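You operate a simulated robot arm through the tools that you are given. There is no shell and no other tool. Be economical: measure what you need, move in short steps, check, and stop when the job is done.

Carry out the task below with a simulated robot arm. There is one attempt and no reset: what you move stays moved.

JOB
Take the tall carton that says "masks" from the top of the side table and put it in the silver set tray there. Then take the red banded tube and leave it in the silver red banded bowl. Then take the black plug and put it on top of the test carton on the window side of the packing table. Keep to this order. Set down upright: black plug.

It is judged by the outcome, as a careful person would: the job done as asked, and still so three seconds after it is handed in. It fails if anything else is knocked over, pushed out of place, dropped, spilled or broken.

ROBOT AND FRAMES
A 7-joint arm with a vacuum gripper on a trunk, on a base that drives. Base frame: it is fixed to the floor where the robot stands at the start and does not move with it; the origin is under the middle of the robot, x ahead of it, y to its left, z up; the surface under the hand at the start is at about z = 840. Units: mm, degrees, N and s.
Its first joint turns from -166.0 to 166.0 degrees. Places, roughly: black plug [-5250, 1000, 1000]; red banded bowl [-500, 2000, 1000]; red banded tube [0, 1750, 1000]; test carton [-5500, 500, 1000]. Payload 1.06 kg.
Tool frame: the origin (TCP) lies in the middle of the cups' lips, and z points out of the cups. The gripper has 1 cup of 24 mm across, covering 24 by 24 mm (tool x, y); the bellows give 8 mm. With the vacuum on, a cup seals on a smooth face that it is pressed against (1 to 4 N); it does not hold porous or soft things. The pull reaches 23 N.
Orientation is that of the tool frame in the base frame, as a unit quaternion [x, y, z, w]. With the cups facing straight down, the tool's x points along the base's -x, its y along +y and its z along -z.

CONTROLS
- The arm moves only by the tool play_rows. Its argument "moves" is a list of rows, each a list of 7 numbers: the shift along the tool's x, y, z in units of 50 mm (1.0 is 50 mm), then the turn, a rotation vector about the tool's x, y, z in units of 5 degrees (1.0 is 5 degrees), then the vacuum: 1 switches it on, -1 off. In form: [[x, y, z, rx, ry, rz, vacuum], ...]. A call has 1 to 12 rows; each row shifts and turns the commanded pose from where the row before left it, along the tool's axes as they then stand. A call with a number of a shift or a turn outside -1 to 1 is refused whole. Each row takes 0.2 s and may step no farther than 50 mm and 8.6 degrees from the row before; otherwise, or with a gripper value out of range, the whole call is refused. Where a pose cannot be reached the arm comes as near as it can. A force on the tool above 40 N (or 10 N above the force at the start of the call, whichever is more), or a blocked arm, ends the call early, and 0.2 s more pass. The pull builds up within a second once a cup has sealed. Time passes only in rows, and 0.2 s behind the last, so rows that do not move give it time. It gives the time, the measured TCP pose, the force on the tool (base axes) and the pull of the vacuum at its end, in the units of the frame above (readings bear some noise), with the torque about the TCP (base axes, N m) and any sound that the robot's microphone picked up.
- Cameras (640 x 400 px; columns grow to the right, rows downward): "scene" is now at [179.7, 229.9, 1473.9]; the picture's right is [0.25, -0.97, 0.00], its down [-0.68, -0.18, -0.71] and it looks along [0.69, 0.18, -0.70] (base axes); focal length 254 px, centre (320, 200). "wrist" rides on the gripper at [78, 19, -96] in the tool frame; the picture's right is [-0.24, 0.97, 0.00], its down [-0.71, -0.17, -0.69] and it looks along [-0.67, -0.16, 0.73] (tool axes); focal length 243 px, centre (320, 200). There is no depth. A picture from a camera that has moved, and an enlarged one, comes with that camera's place and axes in the base frame and with its lens.
- grab_frame(camera): a new picture of that camera. It takes no simulated time.
- base_move(legs): drives the robot by 1 to 6 legs, each [ahead, left, turn to the left] in mm, mm and degrees, along the robot's own axes; the way and the turn of a leg run together, so that a leg with both is an arc; at most 1500 mm and 180 degrees a leg. The arm and the cameras ride along, it lands a little off, and it stops where it bumps. It gives what a move gives.
- head_to(pan, tilt): turns the head with the scene camera to pan (to the left, within 120 degrees either way) and tilt (down, from -29 to 69), counted from straight ahead of the robot. It gives what a move gives.
- inspect(camera, box): a new picture of the part [left, top, right, bottom] of that camera's present view, enlarged. It takes no simulated time.
- hand_in(): hands the job in; it is judged then, once.

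Work in short steps. Places have to be worked out from the pictures, the camera data and where the tool is seen: move nearer, look again, correct. Check each grasp and each placing, and mend what went wrong. You have 165 turns and 128 pictures in all, those below and enlarged ones among them. Switch the vacuum off and draw the arm clear of the work before you hand the job in, unless the task says otherwise; then end with one line.

The tools are called after "Emit:" as name(argument=value, ...) on one line, values as JSON. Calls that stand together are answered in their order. play_rows: Moves the arm, as the interface text tells. Its arguments: {"type":"object","properties":{"moves":{"type":"array"}},"required":["moves"]} The other tools are called the same way: base_move (legs) drives the base; head_to (pan, tilt) turns the head that bears the scene camera; grab_frame (camera) takes a picture; inspect (camera, box) takes an enlarged picture of a part of a camera's view; hand_in () hands the job in.

At the start:

```text
time: 0.0
tool_pos: [504.1, 306.6, 1142.8]
ee_rot: [0.001, 1.0, 0.0, 0.0]
contact_force: [0.0, -0.1, -0.1]
ft_torque: [0.02, -0.01, -0.01]
pull: 0.1
robot x, y, heading: [1.5, -0.8, -0.1]
head pan, tilt: [14.7, 44.5]
```

scene: 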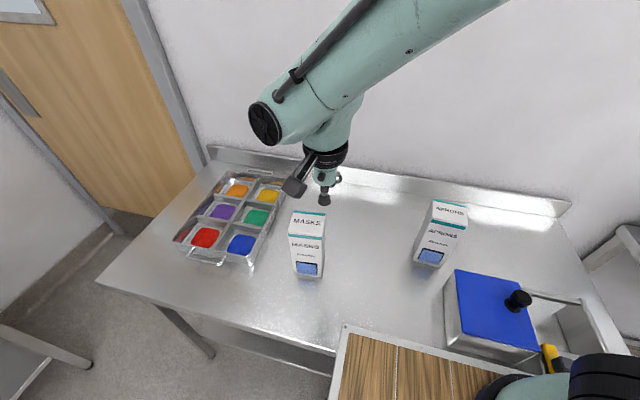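
wrist: 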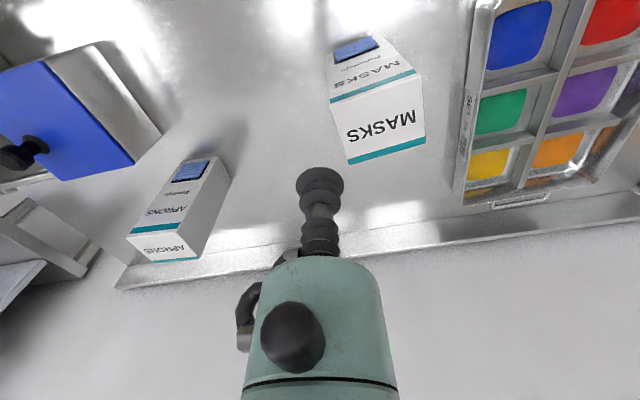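

I'll look closely at the carton and the tray in both cameras before moving.

Emit:
inspect(camera="scene", box=[160, 140, 360, 290])

Emit:
inspect(camera="wrist", box=[300, 0, 640, 212])

```text
2.67 times, centred on (260, 215) of scene
camera zoom: at [179.7, 229.9, 1473.9], right [0.25, -0.97, 0.0], down [-0.68, -0.18, -0.71], along [0.69, 0.18, -0.7], focal length 677 px, centre (480, 160)
```

zoom: 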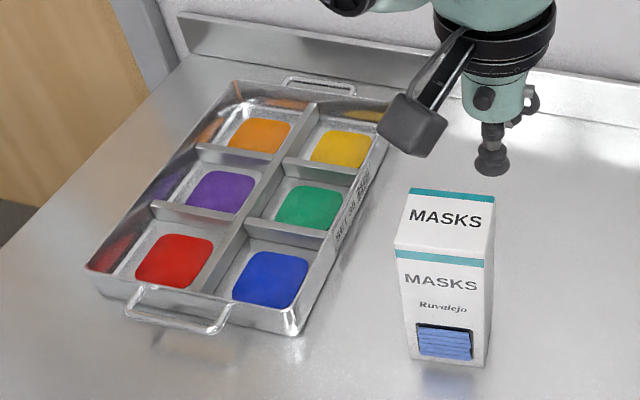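

```text
1.88 times, centred on (470, 106) of wrist
camera zoom: at [424.7, 326.2, 1238.7], right [0.24, 0.97, 0.0], down [0.71, -0.17, 0.69], along [0.67, -0.16, -0.73], focal length 457 px, centre (38, 377)
```

zoom: 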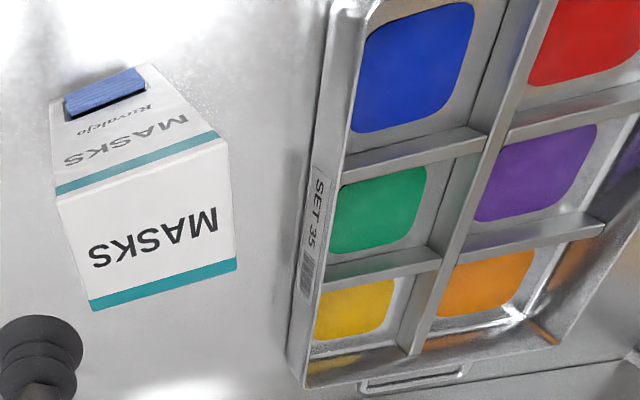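

The carton's top is about 75 x 65 mm, centred near (536, 355) at z≈1030 and turned about 6° CCW. I move above it, stop 30 mm short and look.

Emit:
play_rows(moves=[[-0.32, 0.48, 0, 0, 0, 0, -1], [-0.32, 0.48, 0.5, 0, 0, 0, -1], [0, 0, 0.5, 0, 0, 0, -1], [0, 0, 0.5, 0, 0, 0, -1], [0, 0, 0, 0, 0, 0, -1]])

Emit:
grab_frame(camera="wrist")

Emit:
inspect(camera="scene", box=[160, 140, 360, 290])

```text
time: 1.2
tool_pos: [536.2, 356.0, 1067.2]
ee_rot: [-0.001, 1.0, 0.0, 0.001]
contact_force: [0.5, -0.1, 0.3]
ft_torque: [-0.03, 0.04, 0.02]
pull: 0.2
robot x, y, heading: [-0.2, -3.7, -0.0]
head pan, tilt: [14.7, 44.5]
```

```text
123 pictures are left
camera wrist: at [456.9, 374.5, 1162.8], right [0.24, 0.97, 0.0], down [0.71, -0.17, 0.69], along [0.67, -0.16, -0.73], focal length 243 px, centre (320, 200)
```

wrist: 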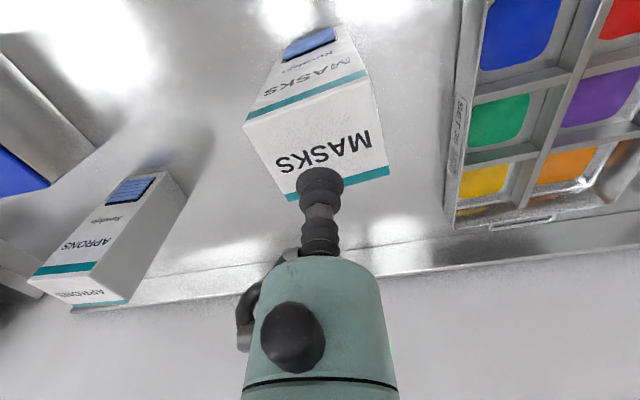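

```text
2.67 times, centred on (260, 215) of scene
camera zoom: at [179.7, 229.9, 1474.0], right [0.25, -0.97, 0.0], down [-0.68, -0.18, -0.71], along [0.69, 0.18, -0.7], focal length 677 px, centre (480, 160)
```

zoom: 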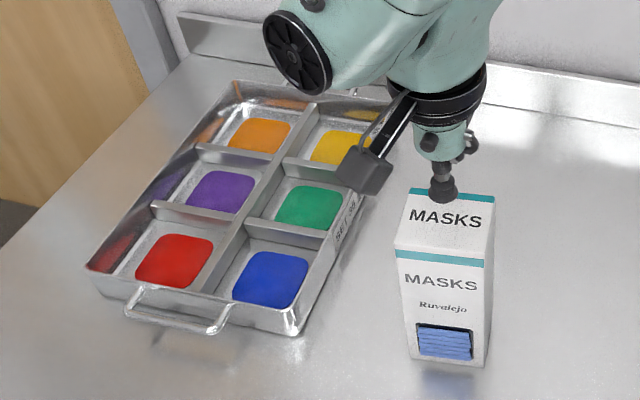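

The carton top is confirmed at z≈1031, centre (536, 356), yaw about 7°, with the cup directly above. I descend with the vacuum on.

Emit:
play_rows(moves=[[0, 0, 0.4, 0, 0, 0, 1], [0, 0, 0.26, 0, 0, 0, 1], [0, 0, 0.06, 0, 0, 0, 1], [0, 0, 0.06, 0, 0, 0, 1], [0, 0, 0, 0, 0, 0, 1], [0, 0, 0, 0, 0, 0, 1]])

```text
time: 2.6
tool_pos: [534.7, 355.8, 1028.8]
ee_rot: [0.0, 1.0, 0.001, 0.001]
contact_force: [-3.0, 0.9, 10.0]
ft_torque: [-0.02, 0.0, 0.04]
pull: 22.6
robot x, y, heading: [-0.1, 0.4, -0.0]
head pan, tilt: [14.7, 44.5]
```

It sealed with a pull of 22.6 N. I lift 100 mm and then look at the tray.

Emit:
play_rows(moves=[[0, 0, -0.2, 0, 0, 0, 1], [0, 0, -0.4, 0, 0, 0, 1], [0, 0, -0.4, 0, 0, 0, 1], [0, 0, -0.5, 0, 0, 0, 1], [0, 0, -0.5, 0, 0, 0, 1], [0, 0, 0, 0, 0, 0, 1]])

Emit:
grab_frame(camera="wrist")

Emit:
inspect(camera="scene", box=[160, 140, 360, 290])

```text
time: 4.0
tool_pos: [535.9, 355.0, 1130.0]
ee_rot: [0.0, 1.0, 0.0, 0.0]
contact_force: [0.2, -0.3, -2.4]
ft_torque: [0.0, 0.0, -0.03]
pull: 22.9
robot x, y, heading: [2.6, 3.2, -0.1]
head pan, tilt: [14.7, 44.5]
```

```text
121 pictures are left
camera wrist: at [456.6, 374.5, 1224.8], right [0.23, 0.97, 0.0], down [0.71, -0.17, 0.68], along [0.67, -0.16, -0.73], focal length 243 px, centre (320, 200)
```

wrist: 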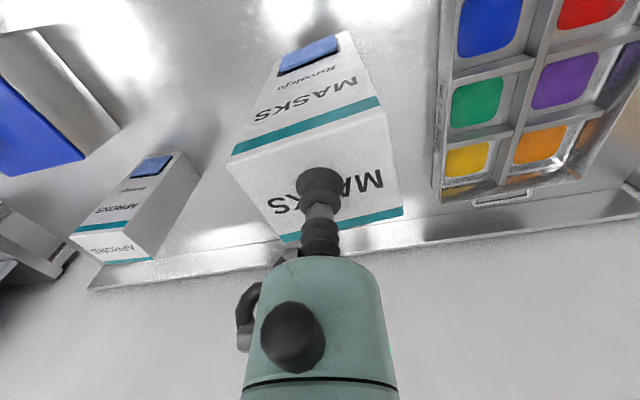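

```text
2.67 times, centred on (260, 215) of scene
camera zoom: at [179.8, 229.9, 1473.9], right [0.25, -0.97, 0.0], down [-0.68, -0.18, -0.71], along [0.69, 0.18, -0.7], focal length 677 px, centre (480, 160)
```

zoom: 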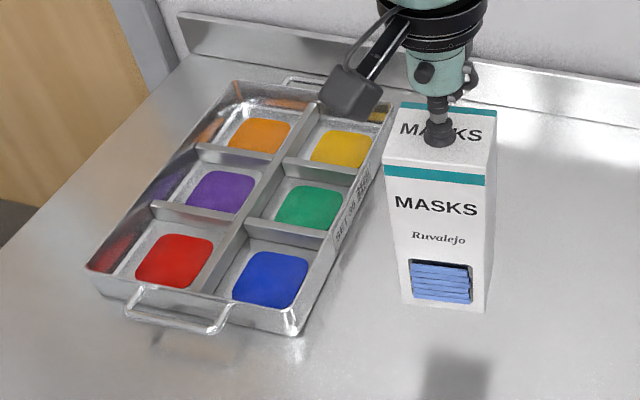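

The carton hangs well with its bottom at about z=940. I judge the blue compartment's centre at (558, 573) and the tray's yaw at about 2°, so I shift over it slowly and turn the carton 5° to match.

Emit:
play_rows(moves=[[-0.055, 0.545, 0, 0, 0, 0, 1], [-0.055, 0.545, 0, 0, 0, 0, 1], [-0.055, 0.545, 0, 0, 0, 0, 1], [-0.055, 0.545, 0, 0, 0, 0, 1], [-0.055, 0.545, 0, 0, 0, 0, 1], [-0.055, 0.545, 0, 0, 0, 0, 1], [-0.055, 0.545, 0, 0, 0, 0, 1], [-0.055, 0.545, 0, 0, 0, 0, 1], [0, 0, 0, 0, 0, 0.5, 1], [0, 0, 0, 0, 0, 0.5, 1], [0, 0, 0, 0, 0, 0, 1]])

Emit:
grab_frame(camera="wrist")

Emit:
inspect(camera="scene", box=[140, 130, 340, 280])

```text
time: 6.4
tool_pos: [559.5, 574.1, 1128.8]
ee_rot: [0.044, 0.999, 0.0, 0.0]
contact_force: [-0.4, 0.0, -2.5]
ft_torque: [0.01, 0.03, 0.01]
pull: 22.6
robot x, y, heading: [-3.2, 1.2, 0.2]
head pan, tilt: [14.7, 44.5]
```

```text
119 pictures are left
camera wrist: at [481.4, 599.5, 1224.7], right [0.32, 0.95, 0.0], down [0.69, -0.23, 0.68], along [0.65, -0.22, -0.73], focal length 243 px, centre (320, 200)
```

wrist: 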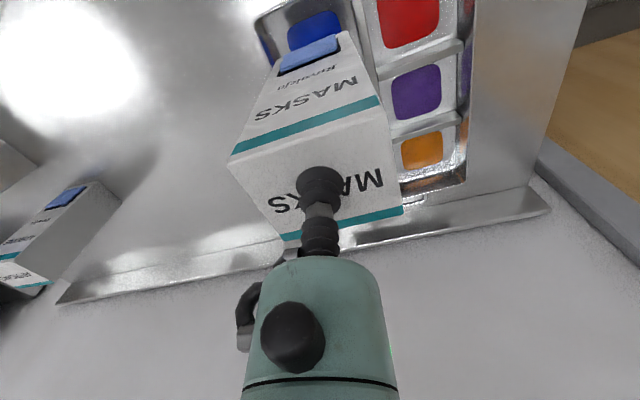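

```text
2.67 times, centred on (240, 205) of scene
camera zoom: at [179.7, 230.0, 1473.9], right [0.25, -0.97, 0.0], down [-0.68, -0.18, -0.71], along [0.69, 0.18, -0.7], focal length 677 px, centre (533, 187)
```

zoom: 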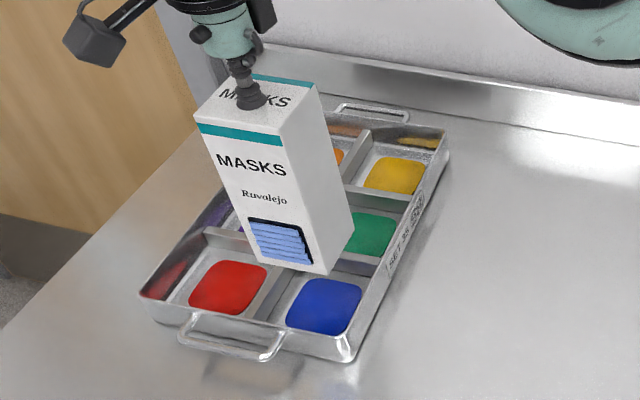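

The carton is over the blue compartment at a matching yaw. I lower it partway and check from both cameras.

Emit:
play_rows(moves=[[0, 0, 0.4, 0, 0, 0, 1], [0, 0, 0.4, 0, 0, 0, 1], [0, 0, 0, 0, 0, 0, 1]])

Emit:
inspect(camera="scene", box=[170, 170, 290, 260])

```text
time: 7.2
tool_pos: [558.2, 573.7, 1089.7]
ee_rot: [0.043, 0.999, 0.001, 0.0]
contact_force: [0.2, 0.2, -2.9]
ft_torque: [0.02, 0.02, -0.02]
pull: 23.3
robot x, y, heading: [-3.3, -3.0, -0.1]
head pan, tilt: [14.7, 44.5]
```

```text
4.44 times, centred on (230, 215) of scene
camera zoom: at [179.7, 229.9, 1473.9], right [0.25, -0.97, 0.0], down [-0.68, -0.18, -0.71], along [0.69, 0.18, -0.7], focal length 1128 px, centre (720, 133)
```

zoom: 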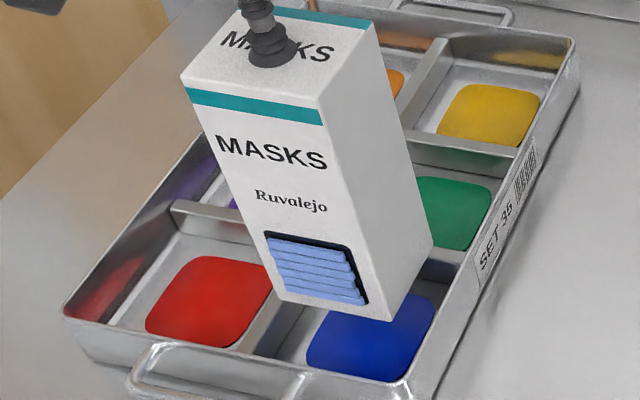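

The carton's bottom centre is about (563, 571), within 6 mm of the pad centre (558, 573). I shift 4 mm back and lower to just above the floor.

Emit:
play_rows(moves=[[0.08, 0, 0.2, 0, 0, 0, 1], [0, 0, 0.3, 0, 0, 0, 1], [0, 0, 0.3, 0, 0, 0, 1], [0, 0, 0.1, 0, 0, 0, 1], [0, 0, 0.06, 0, 0, 0, 1], [0, 0, 0, 0, 0, 0, 1]])

Emit:
inspect(camera="scene", box=[170, 170, 290, 260])

```text
time: 8.6
tool_pos: [553.7, 573.7, 1041.7]
ee_rot: [0.044, 0.999, 0.0, 0.0]
contact_force: [0.4, -0.7, -2.1]
ft_torque: [-0.01, 0.02, -0.02]
pull: 23.7
robot x, y, heading: [-1.1, 2.6, -0.2]
head pan, tilt: [14.7, 44.5]
```

```text
4.44 times, centred on (230, 215) of scene
camera zoom: at [179.8, 229.9, 1473.9], right [0.25, -0.97, 0.0], down [-0.68, -0.18, -0.71], along [0.69, 0.18, -0.7], focal length 1128 px, centre (720, 133)
```

zoom: 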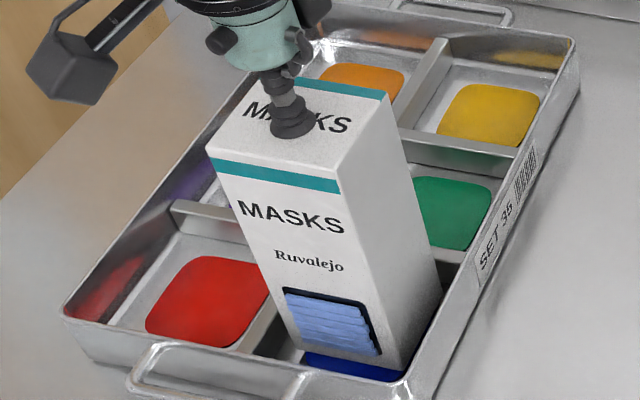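

It is clear of the walls and dividers. I lower in small steps until contact.

Emit:
play_rows(moves=[[0, 0, 0.06, 0, 0, 0, 1], [0, 0, 0.06, 0, 0, 0, 1], [0, 0, 0.04, 0, 0, 0, 1], [0, 0, 0, 0, 0, 0, 1]])

```text
time: 9.6
tool_pos: [553.8, 573.9, 1034.3]
ee_rot: [0.043, 0.999, 0.001, 0.0]
contact_force: [-1.5, 1.2, 10.7]
ft_torque: [0.01, 0.0, -0.01]
pull: 23.1
robot x, y, heading: [0.3, 1.9, -0.2]
head pan, tilt: [14.7, 44.5]
```

It has contact at 10 N, so the carton stands on the floor of the compartment. I release it and draw up.

Emit:
play_rows(moves=[[0, 0, -0.06, 0, 0, 0, -1], [0, 0, 0, 0, 0, 0, -1], [0, 0, 0, 0, 0, 0, -1], [0, 0, 0, 0, 0, 0, -1], [0, 0, 0, 0, 0, 0, -1]])

Emit:
play_rows(moves=[[0, 0, -0.1, 0, 0, 0, -1], [0, 0, -0.4, 0, 0, 0, -1], [0, 0, -1, 0, 0, 0, -1], [0, 0, -1, 0, 0, 0, -1], [0, 0, -1, 0, 0, 0, -1], [0, 0, 0, 0, 0, 0, -1]])

Emit:
grab_frame(camera="scene")

```text
time: 10.8
tool_pos: [554.6, 572.7, 1035.7]
ee_rot: [0.044, 0.999, 0.0, 0.0]
contact_force: [-0.1, 0.5, 0.5]
ft_torque: [-0.04, 0.0, 0.0]
pull: 0.0
robot x, y, heading: [-4.1, 1.5, -0.0]
head pan, tilt: [14.7, 44.5]
```

```text
time: 12.2
tool_pos: [552.3, 575.5, 1211.4]
ee_rot: [0.043, 0.999, 0.0, 0.0]
contact_force: [0.2, -0.2, 0.2]
ft_torque: [-0.01, -0.03, 0.0]
pull: 0.2
robot x, y, heading: [3.8, -3.3, -0.0]
head pan, tilt: [14.7, 44.5]
```

```text
115 pictures are left
camera scene: at [179.8, 230.0, 1473.9], right [0.25, -0.97, 0.0], down [-0.68, -0.18, -0.71], along [0.69, 0.18, -0.7], focal length 254 px, centre (320, 200)
```

scene: 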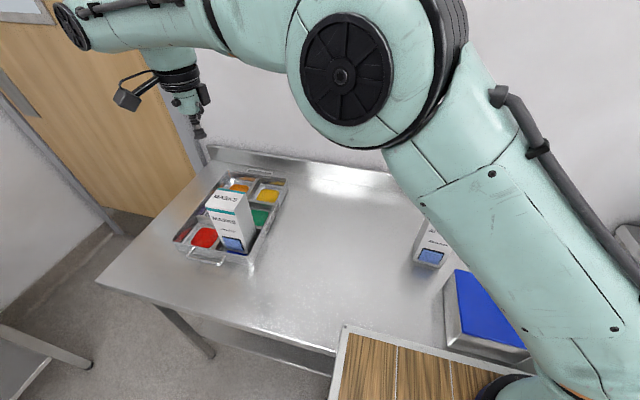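

The masks carton stands in the tray. Next I turn the head left to find the red banded tube and bowl.

Emit:
head_to(pan=90, tilt=25)

Emit:
grab_frame(camera="scene")

```text
time: 13.7
tool_pos: [552.6, 575.2, 1209.9]
ee_rot: [0.044, 0.999, 0.0, 0.0]
contact_force: [-0.1, -0.3, -0.1]
ft_torque: [0.0, -0.01, 0.01]
pull: 0.0
robot x, y, heading: [2.6, -1.5, 0.1]
head pan, tilt: [90.0, 25.0]
```

```text
114 pictures are left
camera scene: at [100.8, 301.3, 1503.8], right [1.0, 0.0, 0.0], down [0.0, -0.42, -0.91], along [0.0, 0.91, -0.42], focal length 254 px, centre (320, 200)
```

scene: 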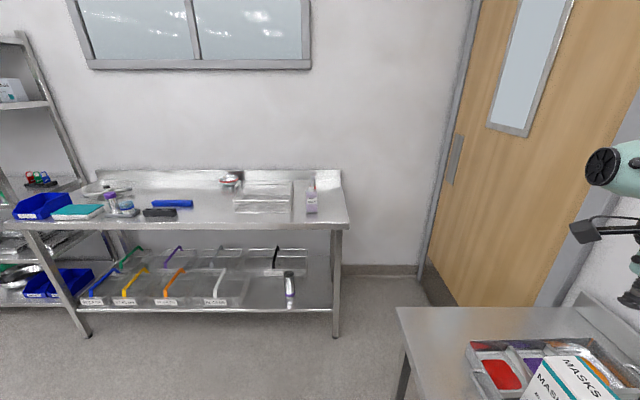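

Emit:
inspect(camera="scene", box=[0, 160, 180, 260])

Emit:
inspect(camera="scene", box=[180, 150, 360, 250])

```text
3.56 times, centred on (90, 210) of scene
camera zoom: at [100.8, 301.3, 1503.8], right [1.0, 0.0, 0.0], down [0.0, -0.42, -0.91], along [0.0, 0.91, -0.42], focal length 902 px, centre (1138, 164)
```

zoom: 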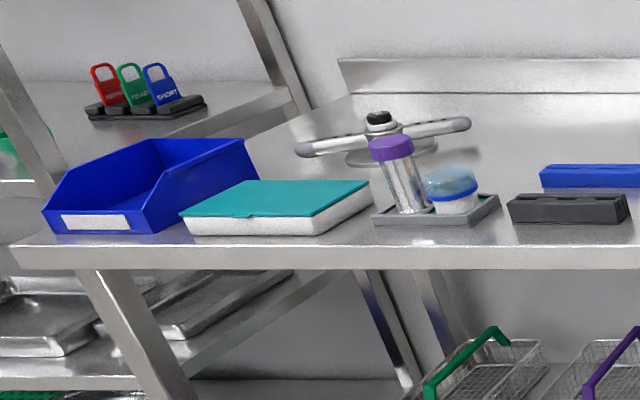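

```text
3.56 times, centred on (270, 200) of scene
camera zoom: at [100.8, 301.3, 1503.8], right [1.0, 0.0, 0.0], down [0.0, -0.42, -0.91], along [0.0, 0.91, -0.42], focal length 902 px, centre (498, 200)
```

zoom: 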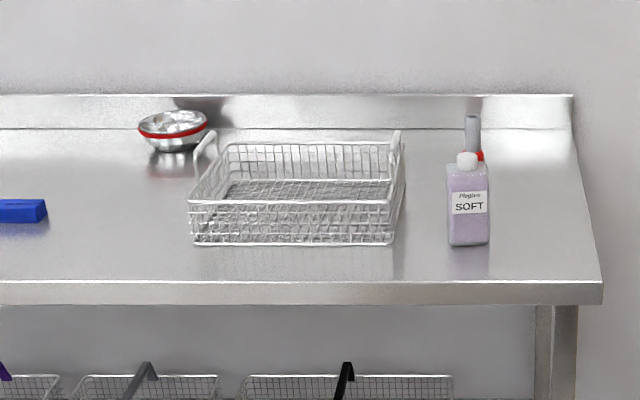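

The grey tube with a red band stands behind the SOFT bottle at about (55, 1700), and the red banded bowl is near (-536, 1976). The bench edge is at y≈1450. I bring the hand in front of the robot, raised, before driving.

Emit:
play_rows(moves=[[0, 0, -0.5, 0, 0, -0.5, -1], [0, 0, -0.5, 0, 0, -0.5, -1], [0.1, -0.9, 0, 0, 0, 0, -1], [0.1, -0.9, 0, 0, 0, 0, -1], [0.1, -0.9, 0, 0, 0, 0, -1], [0.1, -0.9, 0, 0, 0, 0, -1], [0.1, -0.9, 0, 0, 0, 0, -1], [0.1, -0.9, 0, 0, 0, 0, -1], [0, -0.5, 0, 0, 0, 0, -1], [0, 0, 0, 0, 0, 0, -1]])

Emit:
base_move(legs=[[-200, 0, 0], [0, 0, 90], [900, 0, 0]])

Emit:
head_to(pan=0, tilt=40)

Emit:
grab_frame(camera="scene")

Emit:
grab_frame(camera="wrist")

```text
time: 15.9
tool_pos: [522.9, 278.6, 1262.1]
ee_rot: [0.0, 1.0, 0.0, 0.0]
contact_force: [0.3, 1.1, 0.2]
ft_torque: [0.03, -0.03, 0.0]
pull: 0.1
robot x, y, heading: [-1.6, -0.1, 0.3]
head pan, tilt: [90.0, 25.0]
```

```text
time: 25.7
tool_pos: [-477.6, 1433.3, 1262.1]
ee_rot: [-0.707, 0.707, 0.0, 0.0]
contact_force: [-0.8, -0.3, 0.1]
ft_torque: [0.0, -0.02, 0.04]
pull: 0.0
robot x, y, heading: [-198.5, 907.8, 90.0]
head pan, tilt: [90.0, 25.0]
```

```text
time: 27.3
tool_pos: [-477.1, 1433.4, 1263.2]
ee_rot: [-0.707, 0.707, 0.0, 0.0]
contact_force: [0.0, -0.4, 0.5]
ft_torque: [0.0, -0.04, -0.02]
pull: 0.0
robot x, y, heading: [-198.1, 909.3, 90.0]
head pan, tilt: [0.0, 40.0]
```

```text
111 pictures are left
camera scene: at [-408.0, 1092.9, 1480.5], right [1.0, 0.0, 0.0], down [0.0, -0.64, -0.77], along [0.0, 0.77, -0.64], focal length 254 px, centre (320, 200)
```

scene: 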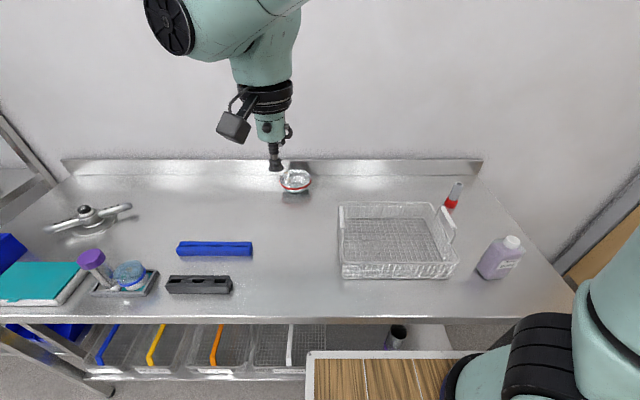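

```text
110 pictures are left
camera wrist: at [-497.6, 1355.1, 1357.9], right [-0.97, 0.24, 0.0], down [0.17, 0.71, 0.68], along [0.16, 0.67, -0.73], focal length 243 px, centre (320, 200)
```

wrist: 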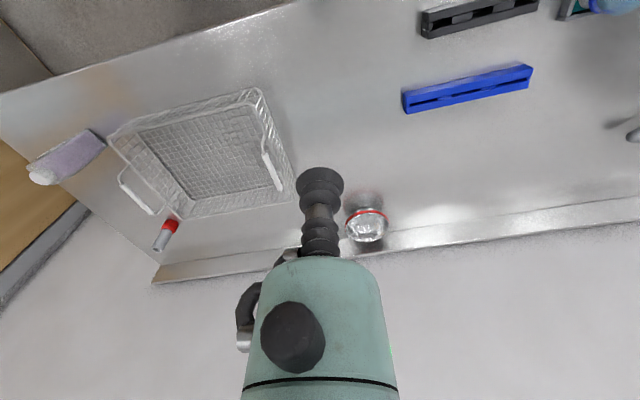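

The tube stands at about (69, 1803) and is roughly 115 mm tall. The bowl is near (-506, 1917). I look closer at both.

Emit:
inspect(camera="scene", box=[400, 160, 500, 230])

Emit:
inspect(camera="scene", box=[260, 155, 340, 205])

Emit:
inspect(camera="wrist", box=[120, 170, 240, 260])

Emit:
inspect(camera="wrist", box=[320, 180, 420, 260])

```text
5.71 times, centred on (450, 195) of scene
camera zoom: at [-408.0, 1092.9, 1480.5], right [1.0, 0.0, 0.0], down [0.0, -0.64, -0.77], along [0.0, 0.77, -0.64], focal length 1450 px, centre (-423, 229)
```

zoom: 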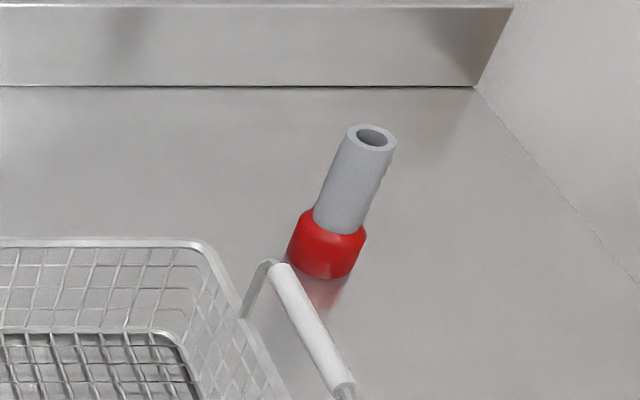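

```text
8.00 times, centred on (300, 180) of scene
camera zoom: at [-408.0, 1092.9, 1480.5], right [1.0, 0.0, 0.0], down [0.0, -0.64, -0.77], along [0.0, 0.77, -0.64], focal length 2030 px, centre (480, 360)
```

zoom: 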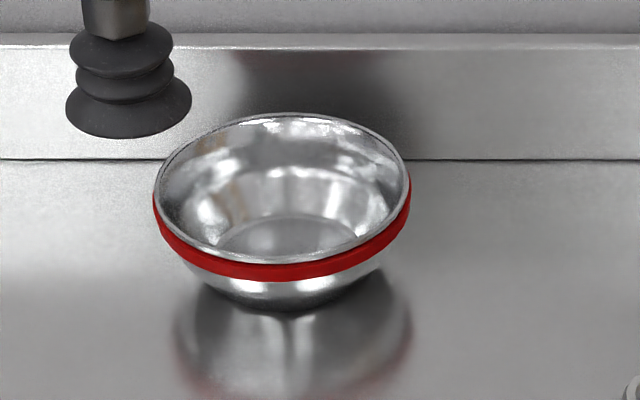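

```text
4.44 times, centred on (180, 215) of wrist
camera zoom: at [-497.6, 1355.1, 1357.9], right [-0.97, 0.24, 0.0], down [0.17, 0.71, 0.68], along [0.16, 0.67, -0.73], focal length 1078 px, centre (942, 133)
```

zoom: 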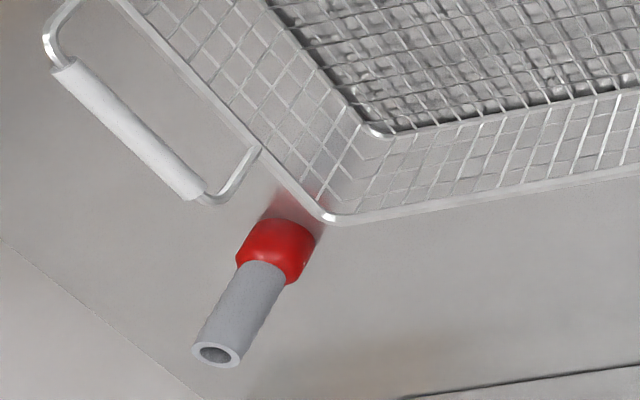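

```text
5.00 times, centred on (370, 220) of wrist
camera zoom: at [-497.6, 1355.1, 1357.9], right [-0.97, 0.24, 0.0], down [0.17, 0.71, 0.68], along [0.16, 0.67, -0.73], focal length 1213 px, centre (70, 100)
```

zoom: 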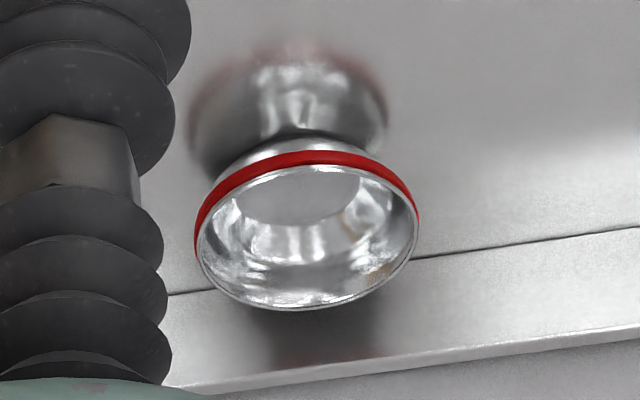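

The tube's top is at about (74, 1801, 960). It is a ring roughly 31 mm across with a bore of about 20 mm, and the bowl's flat bottom should let the tube stand in it. I drive 150 mm closer so both are within reach.

Emit:
base_move(legs=[[150, 0, 0]])

```text
time: 28.7
tool_pos: [-477.8, 1584.9, 1262.0]
ee_rot: [0.708, -0.707, 0.0, 0.0]
contact_force: [0.3, -0.4, 0.0]
ft_torque: [-0.03, 0.01, 0.02]
pull: 0.0
robot x, y, heading: [-198.0, 1063.9, 90.2]
head pan, tilt: [0.0, 40.0]
```

I move above the tube at a safe height and look down with the wrist camera.

Emit:
play_rows(moves=[[-0.3, -0.9, 0, 0, 0, 0, -1], [-0.3, -0.9, 0, 0, 0, 0, -1], [-0.3, -0.9, 0, 0, 0, 0, -1], [-0.3, -0.9, 0, 0, 0, 0, -1], [-0.3, -0.9, 0, 0, 0, 0, -1], [-0.3, -0.9, 0, 0, 0, 0, -1], [-0.3, -0.9, 0, 0, 0, 0, -1], [-0.3, -0.9, 0, 0, 0, 0, -1], [-0.4, -0.9, 0, 0, 0, 0, -1], [-0.4, -0.9, 0, 0, 0, 0, -1], [-0.4, -0.9, 0, 0, 0, 0, -1], [-0.4, -0.9, 0, 0, 0, 0, -1]])

Emit:
play_rows(moves=[[-0.1, -0.24, 0.8, 0, 0, 0, -1], [0, 0, 0.8, 0, 0, 0, -1], [0, 0, 0.8, 0, 0, 0, -1], [0, 0, 0.8, 0, 0, 0, -1], [0, 0, 0, 0, 0, 0, -1]])

Emit:
head_to(pan=-30, tilt=40)

Emit:
grab_frame(camera="wrist")

Emit:
grab_frame(camera="scene")

```text
time: 31.3
tool_pos: [60.1, 1784.3, 1262.6]
ee_rot: [0.708, -0.706, 0.0, -0.001]
contact_force: [-0.4, -1.1, 0.1]
ft_torque: [-0.01, 0.03, -0.01]
pull: 0.1
robot x, y, heading: [-197.5, 1060.0, 90.1]
head pan, tilt: [0.0, 40.0]
```

```text
time: 32.5
tool_pos: [73.8, 1789.0, 1102.1]
ee_rot: [-0.707, 0.707, 0.001, 0.0]
contact_force: [0.3, -0.7, 0.3]
ft_torque: [0.01, -0.01, -0.01]
pull: 0.2
robot x, y, heading: [-202.6, 1062.8, 90.0]
head pan, tilt: [0.0, 40.0]
```

```text
time: 33.4
tool_pos: [74.3, 1789.7, 1101.8]
ee_rot: [0.708, -0.707, 0.0, 0.0]
contact_force: [-0.1, 0.3, -0.4]
ft_torque: [-0.03, -0.01, -0.04]
pull: 0.1
robot x, y, heading: [-197.9, 1059.7, 90.0]
head pan, tilt: [-30.0, 40.0]
```

```text
105 pictures are left
camera wrist: at [53.9, 1711.1, 1198.4], right [-0.97, 0.23, 0.0], down [0.17, 0.71, 0.69], along [0.16, 0.67, -0.73], focal length 243 px, centre (320, 200)
```

wrist: 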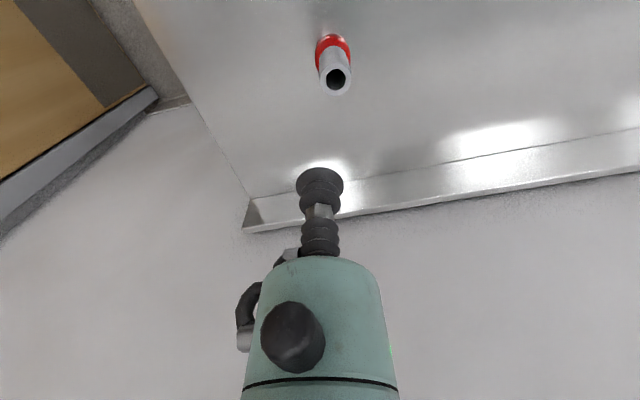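

```text
104 pictures are left
camera scene: at [-365.5, 1233.0, 1480.5], right [0.87, -0.5, 0.0], down [-0.32, -0.56, -0.77], along [0.38, 0.66, -0.64], focal length 254 px, centre (320, 200)
```

scene: 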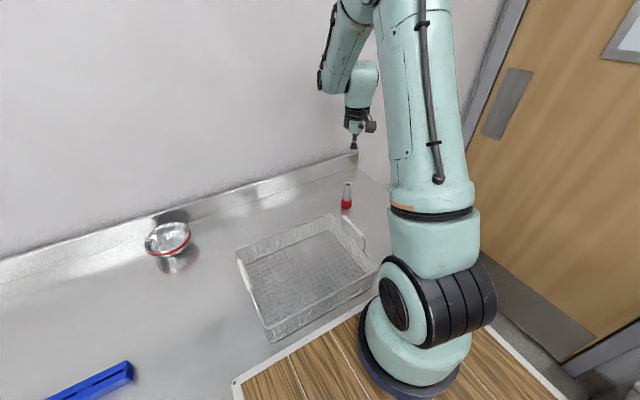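

Seen by the wrist camera, the tube is about 17 mm to -x and 5 mm to -y of the tool. I shift accordingly and come down to about 1010.

Emit:
play_rows(moves=[[0.08, 0.34, 0.6, 0, 0, 0, -1], [0, 0, 0.6, 0, 0, 0, -1], [0, 0, 0.6, 0, 0, 0, -1], [0, 0, 0, 0, 0, 0, -1]])

Emit:
grab_frame(camera="wrist")

Emit:
inspect(camera="scene", box=[310, 150, 390, 220])

```text
time: 34.4
tool_pos: [56.1, 1785.7, 1011.9]
ee_rot: [-0.707, 0.708, 0.0, 0.0]
contact_force: [-0.8, 0.2, -0.5]
ft_torque: [0.01, -0.03, 0.0]
pull: 0.0
robot x, y, heading: [-198.4, 1061.0, 90.2]
head pan, tilt: [-30.0, 40.0]
```

```text
103 pictures are left
camera wrist: at [37.0, 1707.8, 1107.6], right [-0.97, 0.23, 0.0], down [0.17, 0.71, 0.69], along [0.16, 0.67, -0.73], focal length 243 px, centre (320, 200)
```

wrist: 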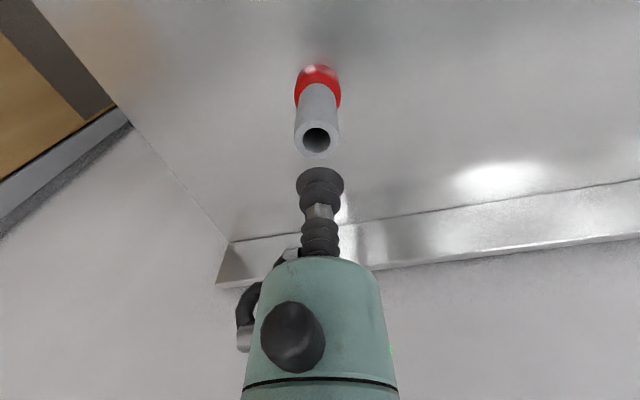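

```text
5.71 times, centred on (350, 185) of scene
camera zoom: at [-365.4, 1232.9, 1480.5], right [0.87, -0.5, 0.0], down [-0.32, -0.56, -0.77], along [0.38, 0.66, -0.64], focal length 1450 px, centre (149, 286)
```

zoom: 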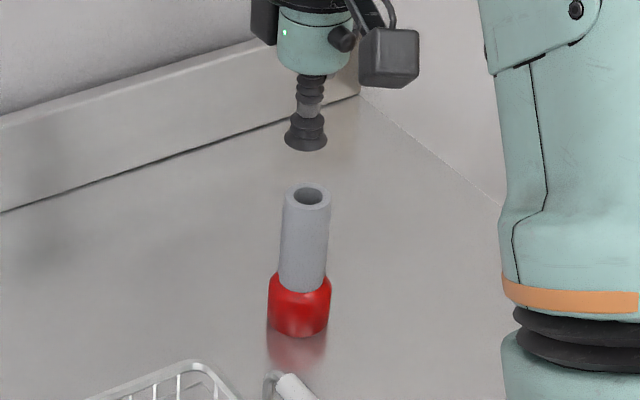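

The cup is within about 2 mm of the tube's axis, and the top is near z≈963–969. I descend slowly with the vacuum on.

Emit:
play_rows(moves=[[0, -0.02, 0.4, 0, 0, 0, 1], [0, 0, 0.3, 0, 0, 0, 1], [0, 0, 0.14, 0, 0, 0, 1], [0, 0, 0.08, 0, 0, 0, 1], [0, 0, 0.08, 0, 0, 0, 1], [0, 0, 0, 0, 0, 0, 1]])

```text
time: 35.8
tool_pos: [59.3, 1787.4, 965.8]
ee_rot: [0.708, -0.706, -0.001, -0.004]
contact_force: [-2.1, -1.3, 18.4]
ft_torque: [0.06, -0.05, -0.01]
pull: 0.0
robot x, y, heading: [-199.0, 1057.6, 89.9]
head pan, tilt: [-30.0, 40.0]
stopped in row 6: the force on the tool passed its limit at 42 N (the readings are from after the stop); the commanded pose is now the measured one
```

It touched at about z=968 without sealing and pressed too hard. I ease off a few millimetres and watch the pull.

Emit:
play_rows(moves=[[0, 0, -0.04, 0, 0, 0, 1], [0, 0, 0, 0, 0, 0, 1], [0, 0, 0, 0, 0, 0, 1], [0, 0, 0, 0, 0, 0, 1]])

Emit:
inspect(camera="scene", box=[310, 150, 390, 220])

Emit:
inspect(camera="wrist", box=[240, 100, 400, 220])

```text
time: 36.8
tool_pos: [58.4, 1787.9, 966.8]
ee_rot: [-0.707, 0.707, 0.002, 0.003]
contact_force: [-1.1, -1.1, 6.8]
ft_torque: [-0.03, 0.0, -0.01]
pull: 0.1
robot x, y, heading: [-198.8, 1059.2, 89.9]
head pan, tilt: [-30.0, 40.0]
```

```text
5.71 times, centred on (350, 185) of scene
camera zoom: at [-365.5, 1232.7, 1480.5], right [0.87, -0.5, 0.0], down [-0.32, -0.56, -0.77], along [0.38, 0.66, -0.64], focal length 1450 px, centre (149, 286)
```

zoom: 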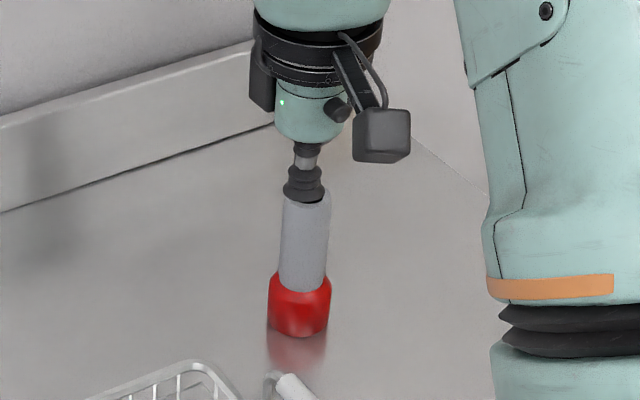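

```text
3.33 times, centred on (320, 160) of wrist
camera zoom: at [39.0, 1708.6, 1061.9], right [-0.97, 0.23, 0.0], down [0.17, 0.7, 0.69], along [0.16, 0.67, -0.72], focal length 809 px, centre (320, 333)
```

zoom: 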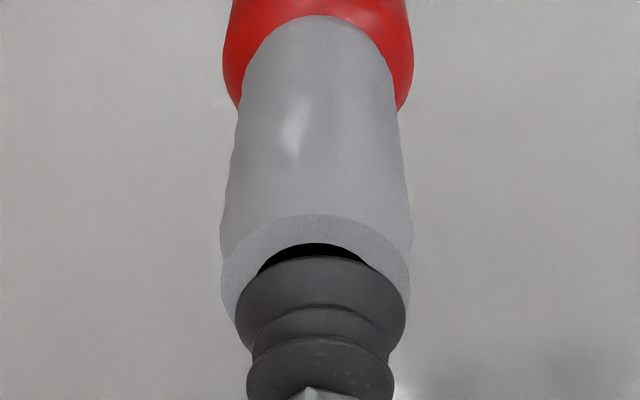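

The cup sits about 6–7 mm too far toward +y on the ring, so the bore leaks. I raise it, shift -y by 6.5 mm and look again.

Emit:
play_rows(moves=[[0, 0, -0.2, 0, 0, 0, -1], [0.13, 0, 0, 0, 0, 0, -1], [0, 0, 0, 0, 0, 0, -1]])

Emit:
inspect(camera="wrist", box=[240, 100, 400, 220])

Emit:
inspect(camera="scene", box=[325, 165, 375, 200])

```text
time: 37.6
tool_pos: [58.5, 1780.9, 975.4]
ee_rot: [-0.707, 0.707, 0.001, 0.003]
contact_force: [-0.2, 0.0, 0.6]
ft_torque: [-0.01, 0.02, 0.01]
pull: 0.1
robot x, y, heading: [-200.2, 1062.7, 90.0]
head pan, tilt: [-30.0, 40.0]
```

```text
3.33 times, centred on (320, 160) of wrist
camera zoom: at [39.3, 1702.1, 1071.4], right [-0.97, 0.23, 0.0], down [0.17, 0.7, 0.69], along [0.16, 0.67, -0.72], focal length 809 px, centre (320, 333)
```

zoom: 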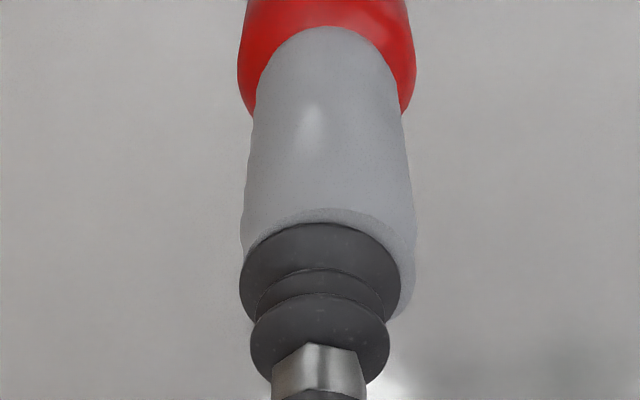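

```text
11.43 times, centred on (350, 182) of scene
camera zoom: at [-365.4, 1233.0, 1480.5], right [0.87, -0.5, 0.0], down [-0.32, -0.56, -0.77], along [0.38, 0.66, -0.64], focal length 2900 px, centre (-23, 400)
```

zoom: 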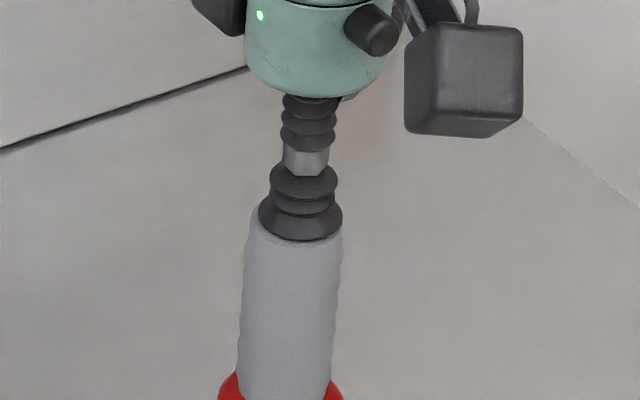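

The cup looks roughly centred on the ring now. I lower it in fine steps with the vacuum on.

Emit:
play_rows(moves=[[0, 0.02, 0.04, 0, 0, 0, 1], [0, 0, 0.04, 0, 0, 0, 1], [0, 0, 0.04, 0, 0, 0, 1], [0, 0, 0, 0, 0, 0, 1], [0, 0, 0, 0, 0, 0, 1]])

Emit:
inspect(camera="wrist", box=[240, 100, 400, 220])

Emit:
inspect(camera="scene", box=[325, 165, 375, 200])

```text
time: 38.8
tool_pos: [57.7, 1780.4, 971.1]
ee_rot: [0.707, -0.707, -0.002, -0.003]
contact_force: [3.3, 1.6, 12.5]
ft_torque: [0.01, -0.02, -0.01]
pull: 23.0
robot x, y, heading: [-197.7, 1059.9, 90.2]
head pan, tilt: [-30.0, 40.0]
```

```text
3.33 times, centred on (320, 160) of wrist
camera zoom: at [37.9, 1702.0, 1065.6], right [-0.97, 0.23, 0.0], down [0.17, 0.7, 0.69], along [0.16, 0.67, -0.72], focal length 809 px, centre (320, 333)
```

zoom: 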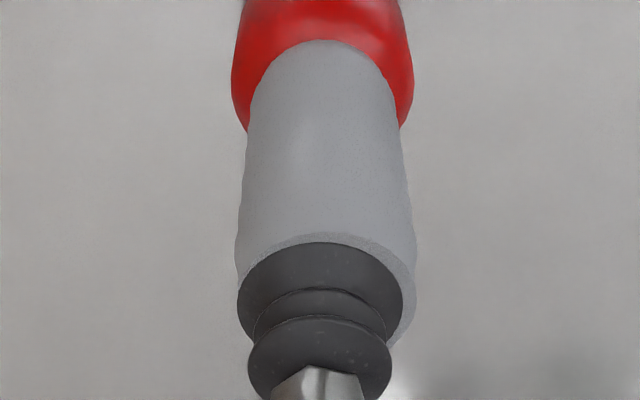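

```text
11.43 times, centred on (350, 182) of scene
camera zoom: at [-365.5, 1232.6, 1480.6], right [0.87, -0.5, 0.0], down [-0.32, -0.56, -0.77], along [0.38, 0.66, -0.64], focal length 2900 px, centre (-23, 400)
```

zoom: 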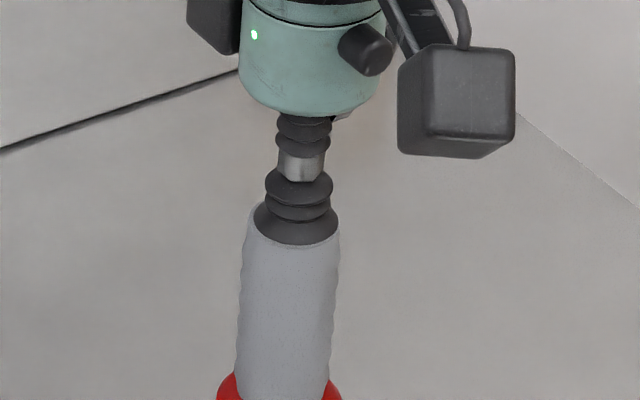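

Sealed at 23 N. I lift the tube straight up 150 mm, then check it.

Emit:
play_rows(moves=[[0, 0, -0.2, 0, 0, 0, 1], [0, 0, -0.4, 0, 0, 0, 1], [0, 0, -0.6, 0, 0, 0, 1], [0, 0, -0.6, 0, 0, 0, 1], [0, 0, -0.6, 0, 0, 0, 1], [0, 0, -0.6, 0, 0, 0, 1], [0, 0, 0, 0, 0, 0, 1]])

Emit:
grab_frame(camera="scene")

```text
time: 40.4
tool_pos: [58.6, 1780.6, 1120.4]
ee_rot: [-0.707, 0.708, 0.001, 0.002]
contact_force: [-0.1, -0.7, -0.7]
ft_torque: [0.03, -0.03, -0.01]
pull: 22.5
robot x, y, heading: [-200.4, 1058.6, 90.2]
head pan, tilt: [-30.0, 40.0]
```

```text
95 pictures are left
camera scene: at [-365.4, 1233.1, 1480.5], right [0.87, -0.5, 0.0], down [-0.32, -0.56, -0.77], along [0.38, 0.66, -0.64], focal length 254 px, centre (320, 200)
```

scene: 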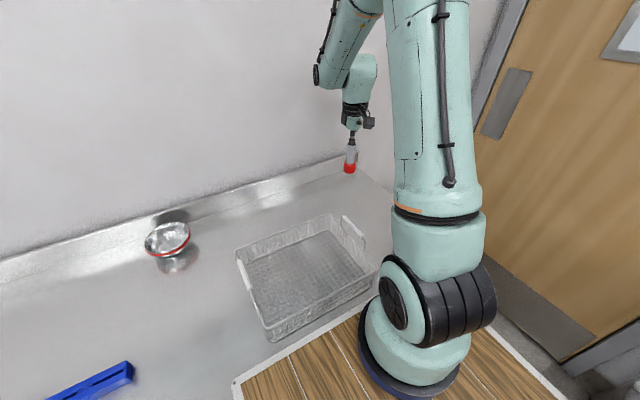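

The tube is held well. I carry it raised, toward the bowl, stopping short at about (-508, 1850) to look.

Emit:
play_rows(moves=[[0, 0.5, -0.8, 0, 0, 0, 1], [-0.1, 0.9, 0, 0, 0, 0, 1], [-0.1, 0.9, 0, 0, 0, 0, 1], [-0.1, 0.9, 0, 0, 0, 0, 1], [-0.1, 0.9, 0, 0, 0, 0, 1], [-0.1, 0.9, 0, 0, 0, 0, 1], [-0.1, 0.9, 0, 0, 0, 0, 1], [-0.1, 0.9, 0, 0, 0, 0, 1], [-0.1, 0.9, 0, 0, 0, 0, 1], [-0.1, 0.9, 0, 0, 0, 0, 1], [-0.1, 0.9, 0, 0, 0, 0, 1], [-0.1, 0.9, 0, 0, 0, 0, 1]])

Emit:
play_rows(moves=[[-0.3, 0.9, 0, 0, 0, 0, 1], [0, 0, 0, 0, 0, 0, 1], [0, 0, 0, 0, 0, 0, 1]])

Emit:
head_to(pan=0, tilt=35)

Emit:
grab_frame(camera="wrist")

Emit:
grab_frame(camera="scene")

```text
time: 43.0
tool_pos: [-461.8, 1834.7, 1160.2]
ee_rot: [-0.707, 0.707, 0.001, 0.002]
contact_force: [0.2, 0.2, 0.4]
ft_torque: [0.0, 0.03, -0.01]
pull: 22.6
robot x, y, heading: [-195.7, 1059.9, 90.0]
head pan, tilt: [-30.0, 40.0]
```

```text
time: 43.8
tool_pos: [-508.0, 1850.2, 1158.7]
ee_rot: [-0.707, 0.707, 0.001, 0.003]
contact_force: [-0.5, -0.8, -0.6]
ft_torque: [-0.04, -0.01, 0.01]
pull: 23.2
robot x, y, heading: [-196.2, 1061.4, 90.3]
head pan, tilt: [-30.0, 40.0]
```

```text
time: 44.7
tool_pos: [-507.6, 1849.5, 1160.2]
ee_rot: [0.708, -0.707, -0.001, -0.002]
contact_force: [0.2, -0.1, -0.2]
ft_torque: [0.0, -0.03, -0.01]
pull: 22.6
robot x, y, heading: [-198.4, 1061.5, 89.7]
head pan, tilt: [0.0, 35.0]
```

```text
94 pictures are left
camera wrist: at [-527.3, 1771.2, 1254.8], right [-0.97, 0.23, 0.0], down [0.17, 0.7, 0.69], along [0.16, 0.67, -0.72], focal length 243 px, centre (320, 200)
```

wrist: 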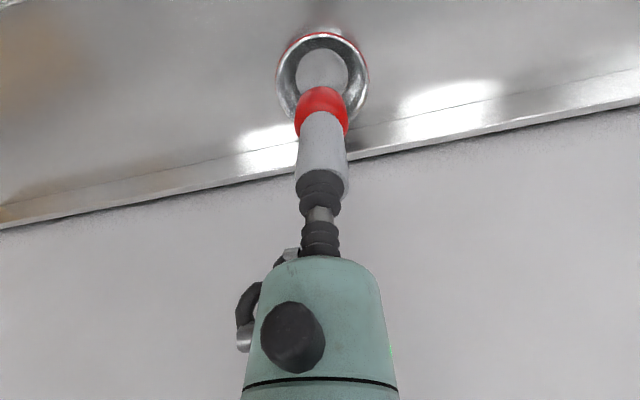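

```text
93 pictures are left
camera scene: at [-407.9, 1247.4, 1488.1], right [1.0, 0.0, 0.0], down [0.0, -0.57, -0.82], along [0.0, 0.82, -0.57], focal length 254 px, centre (320, 200)
```

scene: 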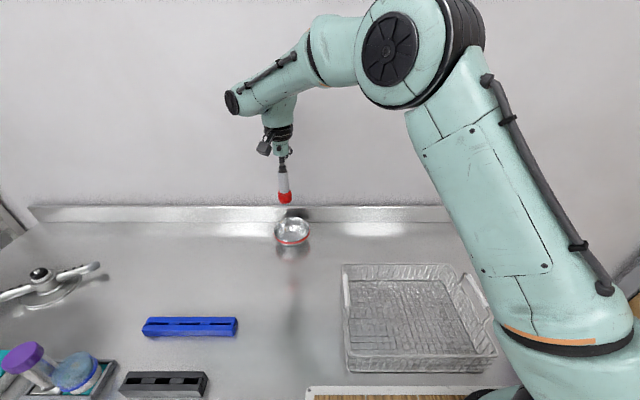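

The bowl's centre is at about (-503, 1881) by the wrist view. I move over it, come down 60 mm and look again.

Emit:
play_rows(moves=[[-0.32, -0.05, 0, 0, 0, 0, 1], [-0.31, -0.04, 0.3, 0, 0, 0, 1], [0, 0, 0.5, 0, 0, 0, 1], [0, 0, 0.4, 0, 0, 0, 1], [0, 0, 0, 0, 0, 0, 1]])

Emit:
inspect(camera="wrist", box=[240, 50, 400, 170])

Emit:
inspect(camera="scene", box=[250, 170, 350, 250])

```text
time: 45.9
tool_pos: [-503.6, 1881.3, 1099.8]
ee_rot: [0.708, -0.706, -0.001, -0.002]
contact_force: [-0.1, 0.1, -0.9]
ft_torque: [0.0, 0.0, -0.01]
pull: 23.2
robot x, y, heading: [-194.2, 1053.8, 89.8]
head pan, tilt: [0.0, 35.0]
```

```text
3.33 times, centred on (320, 110) of wrist
camera zoom: at [-522.6, 1802.8, 1194.9], right [-0.97, 0.23, 0.0], down [0.17, 0.7, 0.69], along [0.16, 0.67, -0.72], focal length 809 px, centre (320, 500)
```

zoom: 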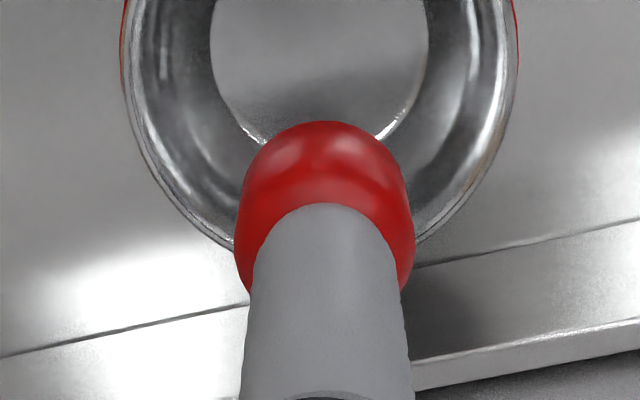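

```text
5.00 times, centred on (300, 210) of scene
camera zoom: at [-408.0, 1247.4, 1488.1], right [1.0, 0.0, 0.0], down [0.0, -0.57, -0.82], along [0.0, 0.82, -0.57], focal length 1269 px, centre (420, 150)
```

zoom: 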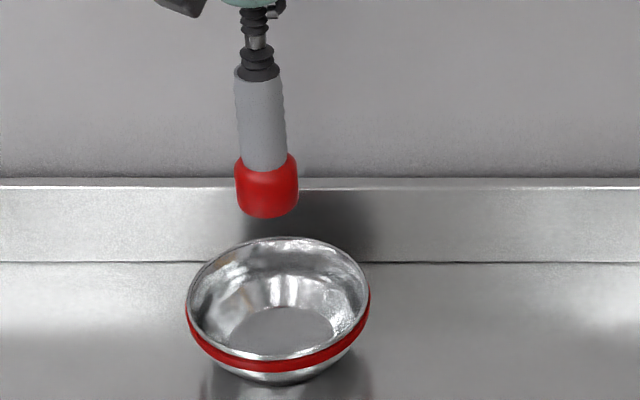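

The bowl's flat bottom is about 85 mm wide, centred near (-501, 1889), so the 46 mm tube base fits. I shift 8 mm and lower to just above the bottom.

Emit:
play_rows(moves=[[-0.16, -0.05, 0, 0, 0, 0, 1], [0, 0, 0.4, 0, 0, 0, 1], [0, 0, 0.5, 0, 0, 0, 1], [0, 0, 0.5, 0, 0, 0, 1], [0, 0, 0.4, 0, 0, 0, 1], [0, 0, 0, 0, 0, 0, 1]])

Emit:
inspect(camera="wrist", box=[240, 50, 400, 170])

Emit:
inspect(camera="scene", box=[250, 170, 350, 250])

```text
time: 47.3
tool_pos: [-500.1, 1890.7, 1009.3]
ee_rot: [0.707, -0.707, -0.001, -0.003]
contact_force: [0.4, -0.1, -0.2]
ft_torque: [-0.02, -0.05, 0.01]
pull: 22.8
robot x, y, heading: [-198.3, 1055.8, 90.1]
head pan, tilt: [0.0, 35.0]
```

```text
3.33 times, centred on (320, 110) of wrist
camera zoom: at [-520.2, 1811.7, 1105.3], right [-0.97, 0.23, 0.0], down [0.17, 0.7, 0.69], along [0.16, 0.67, -0.72], focal length 809 px, centre (320, 500)
```

zoom: 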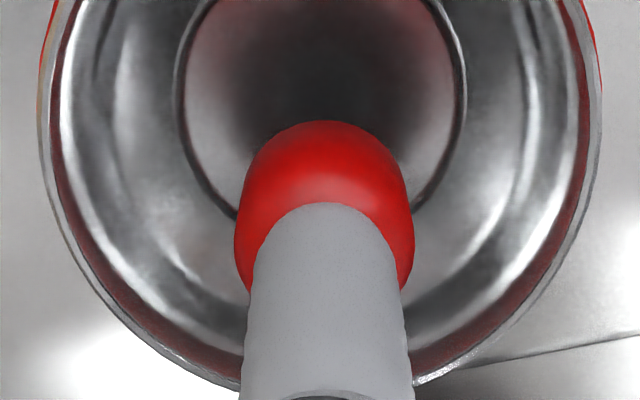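

```text
5.00 times, centred on (300, 210) of scene
camera zoom: at [-408.0, 1247.4, 1488.1], right [1.0, 0.0, 0.0], down [0.0, -0.57, -0.82], along [0.0, 0.82, -0.57], focal length 1269 px, centre (420, 150)
```

zoom: 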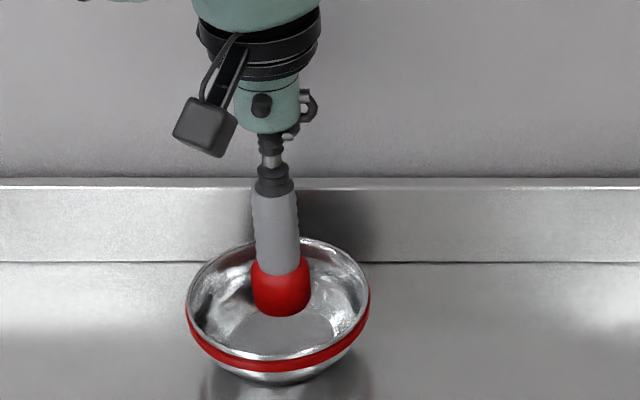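

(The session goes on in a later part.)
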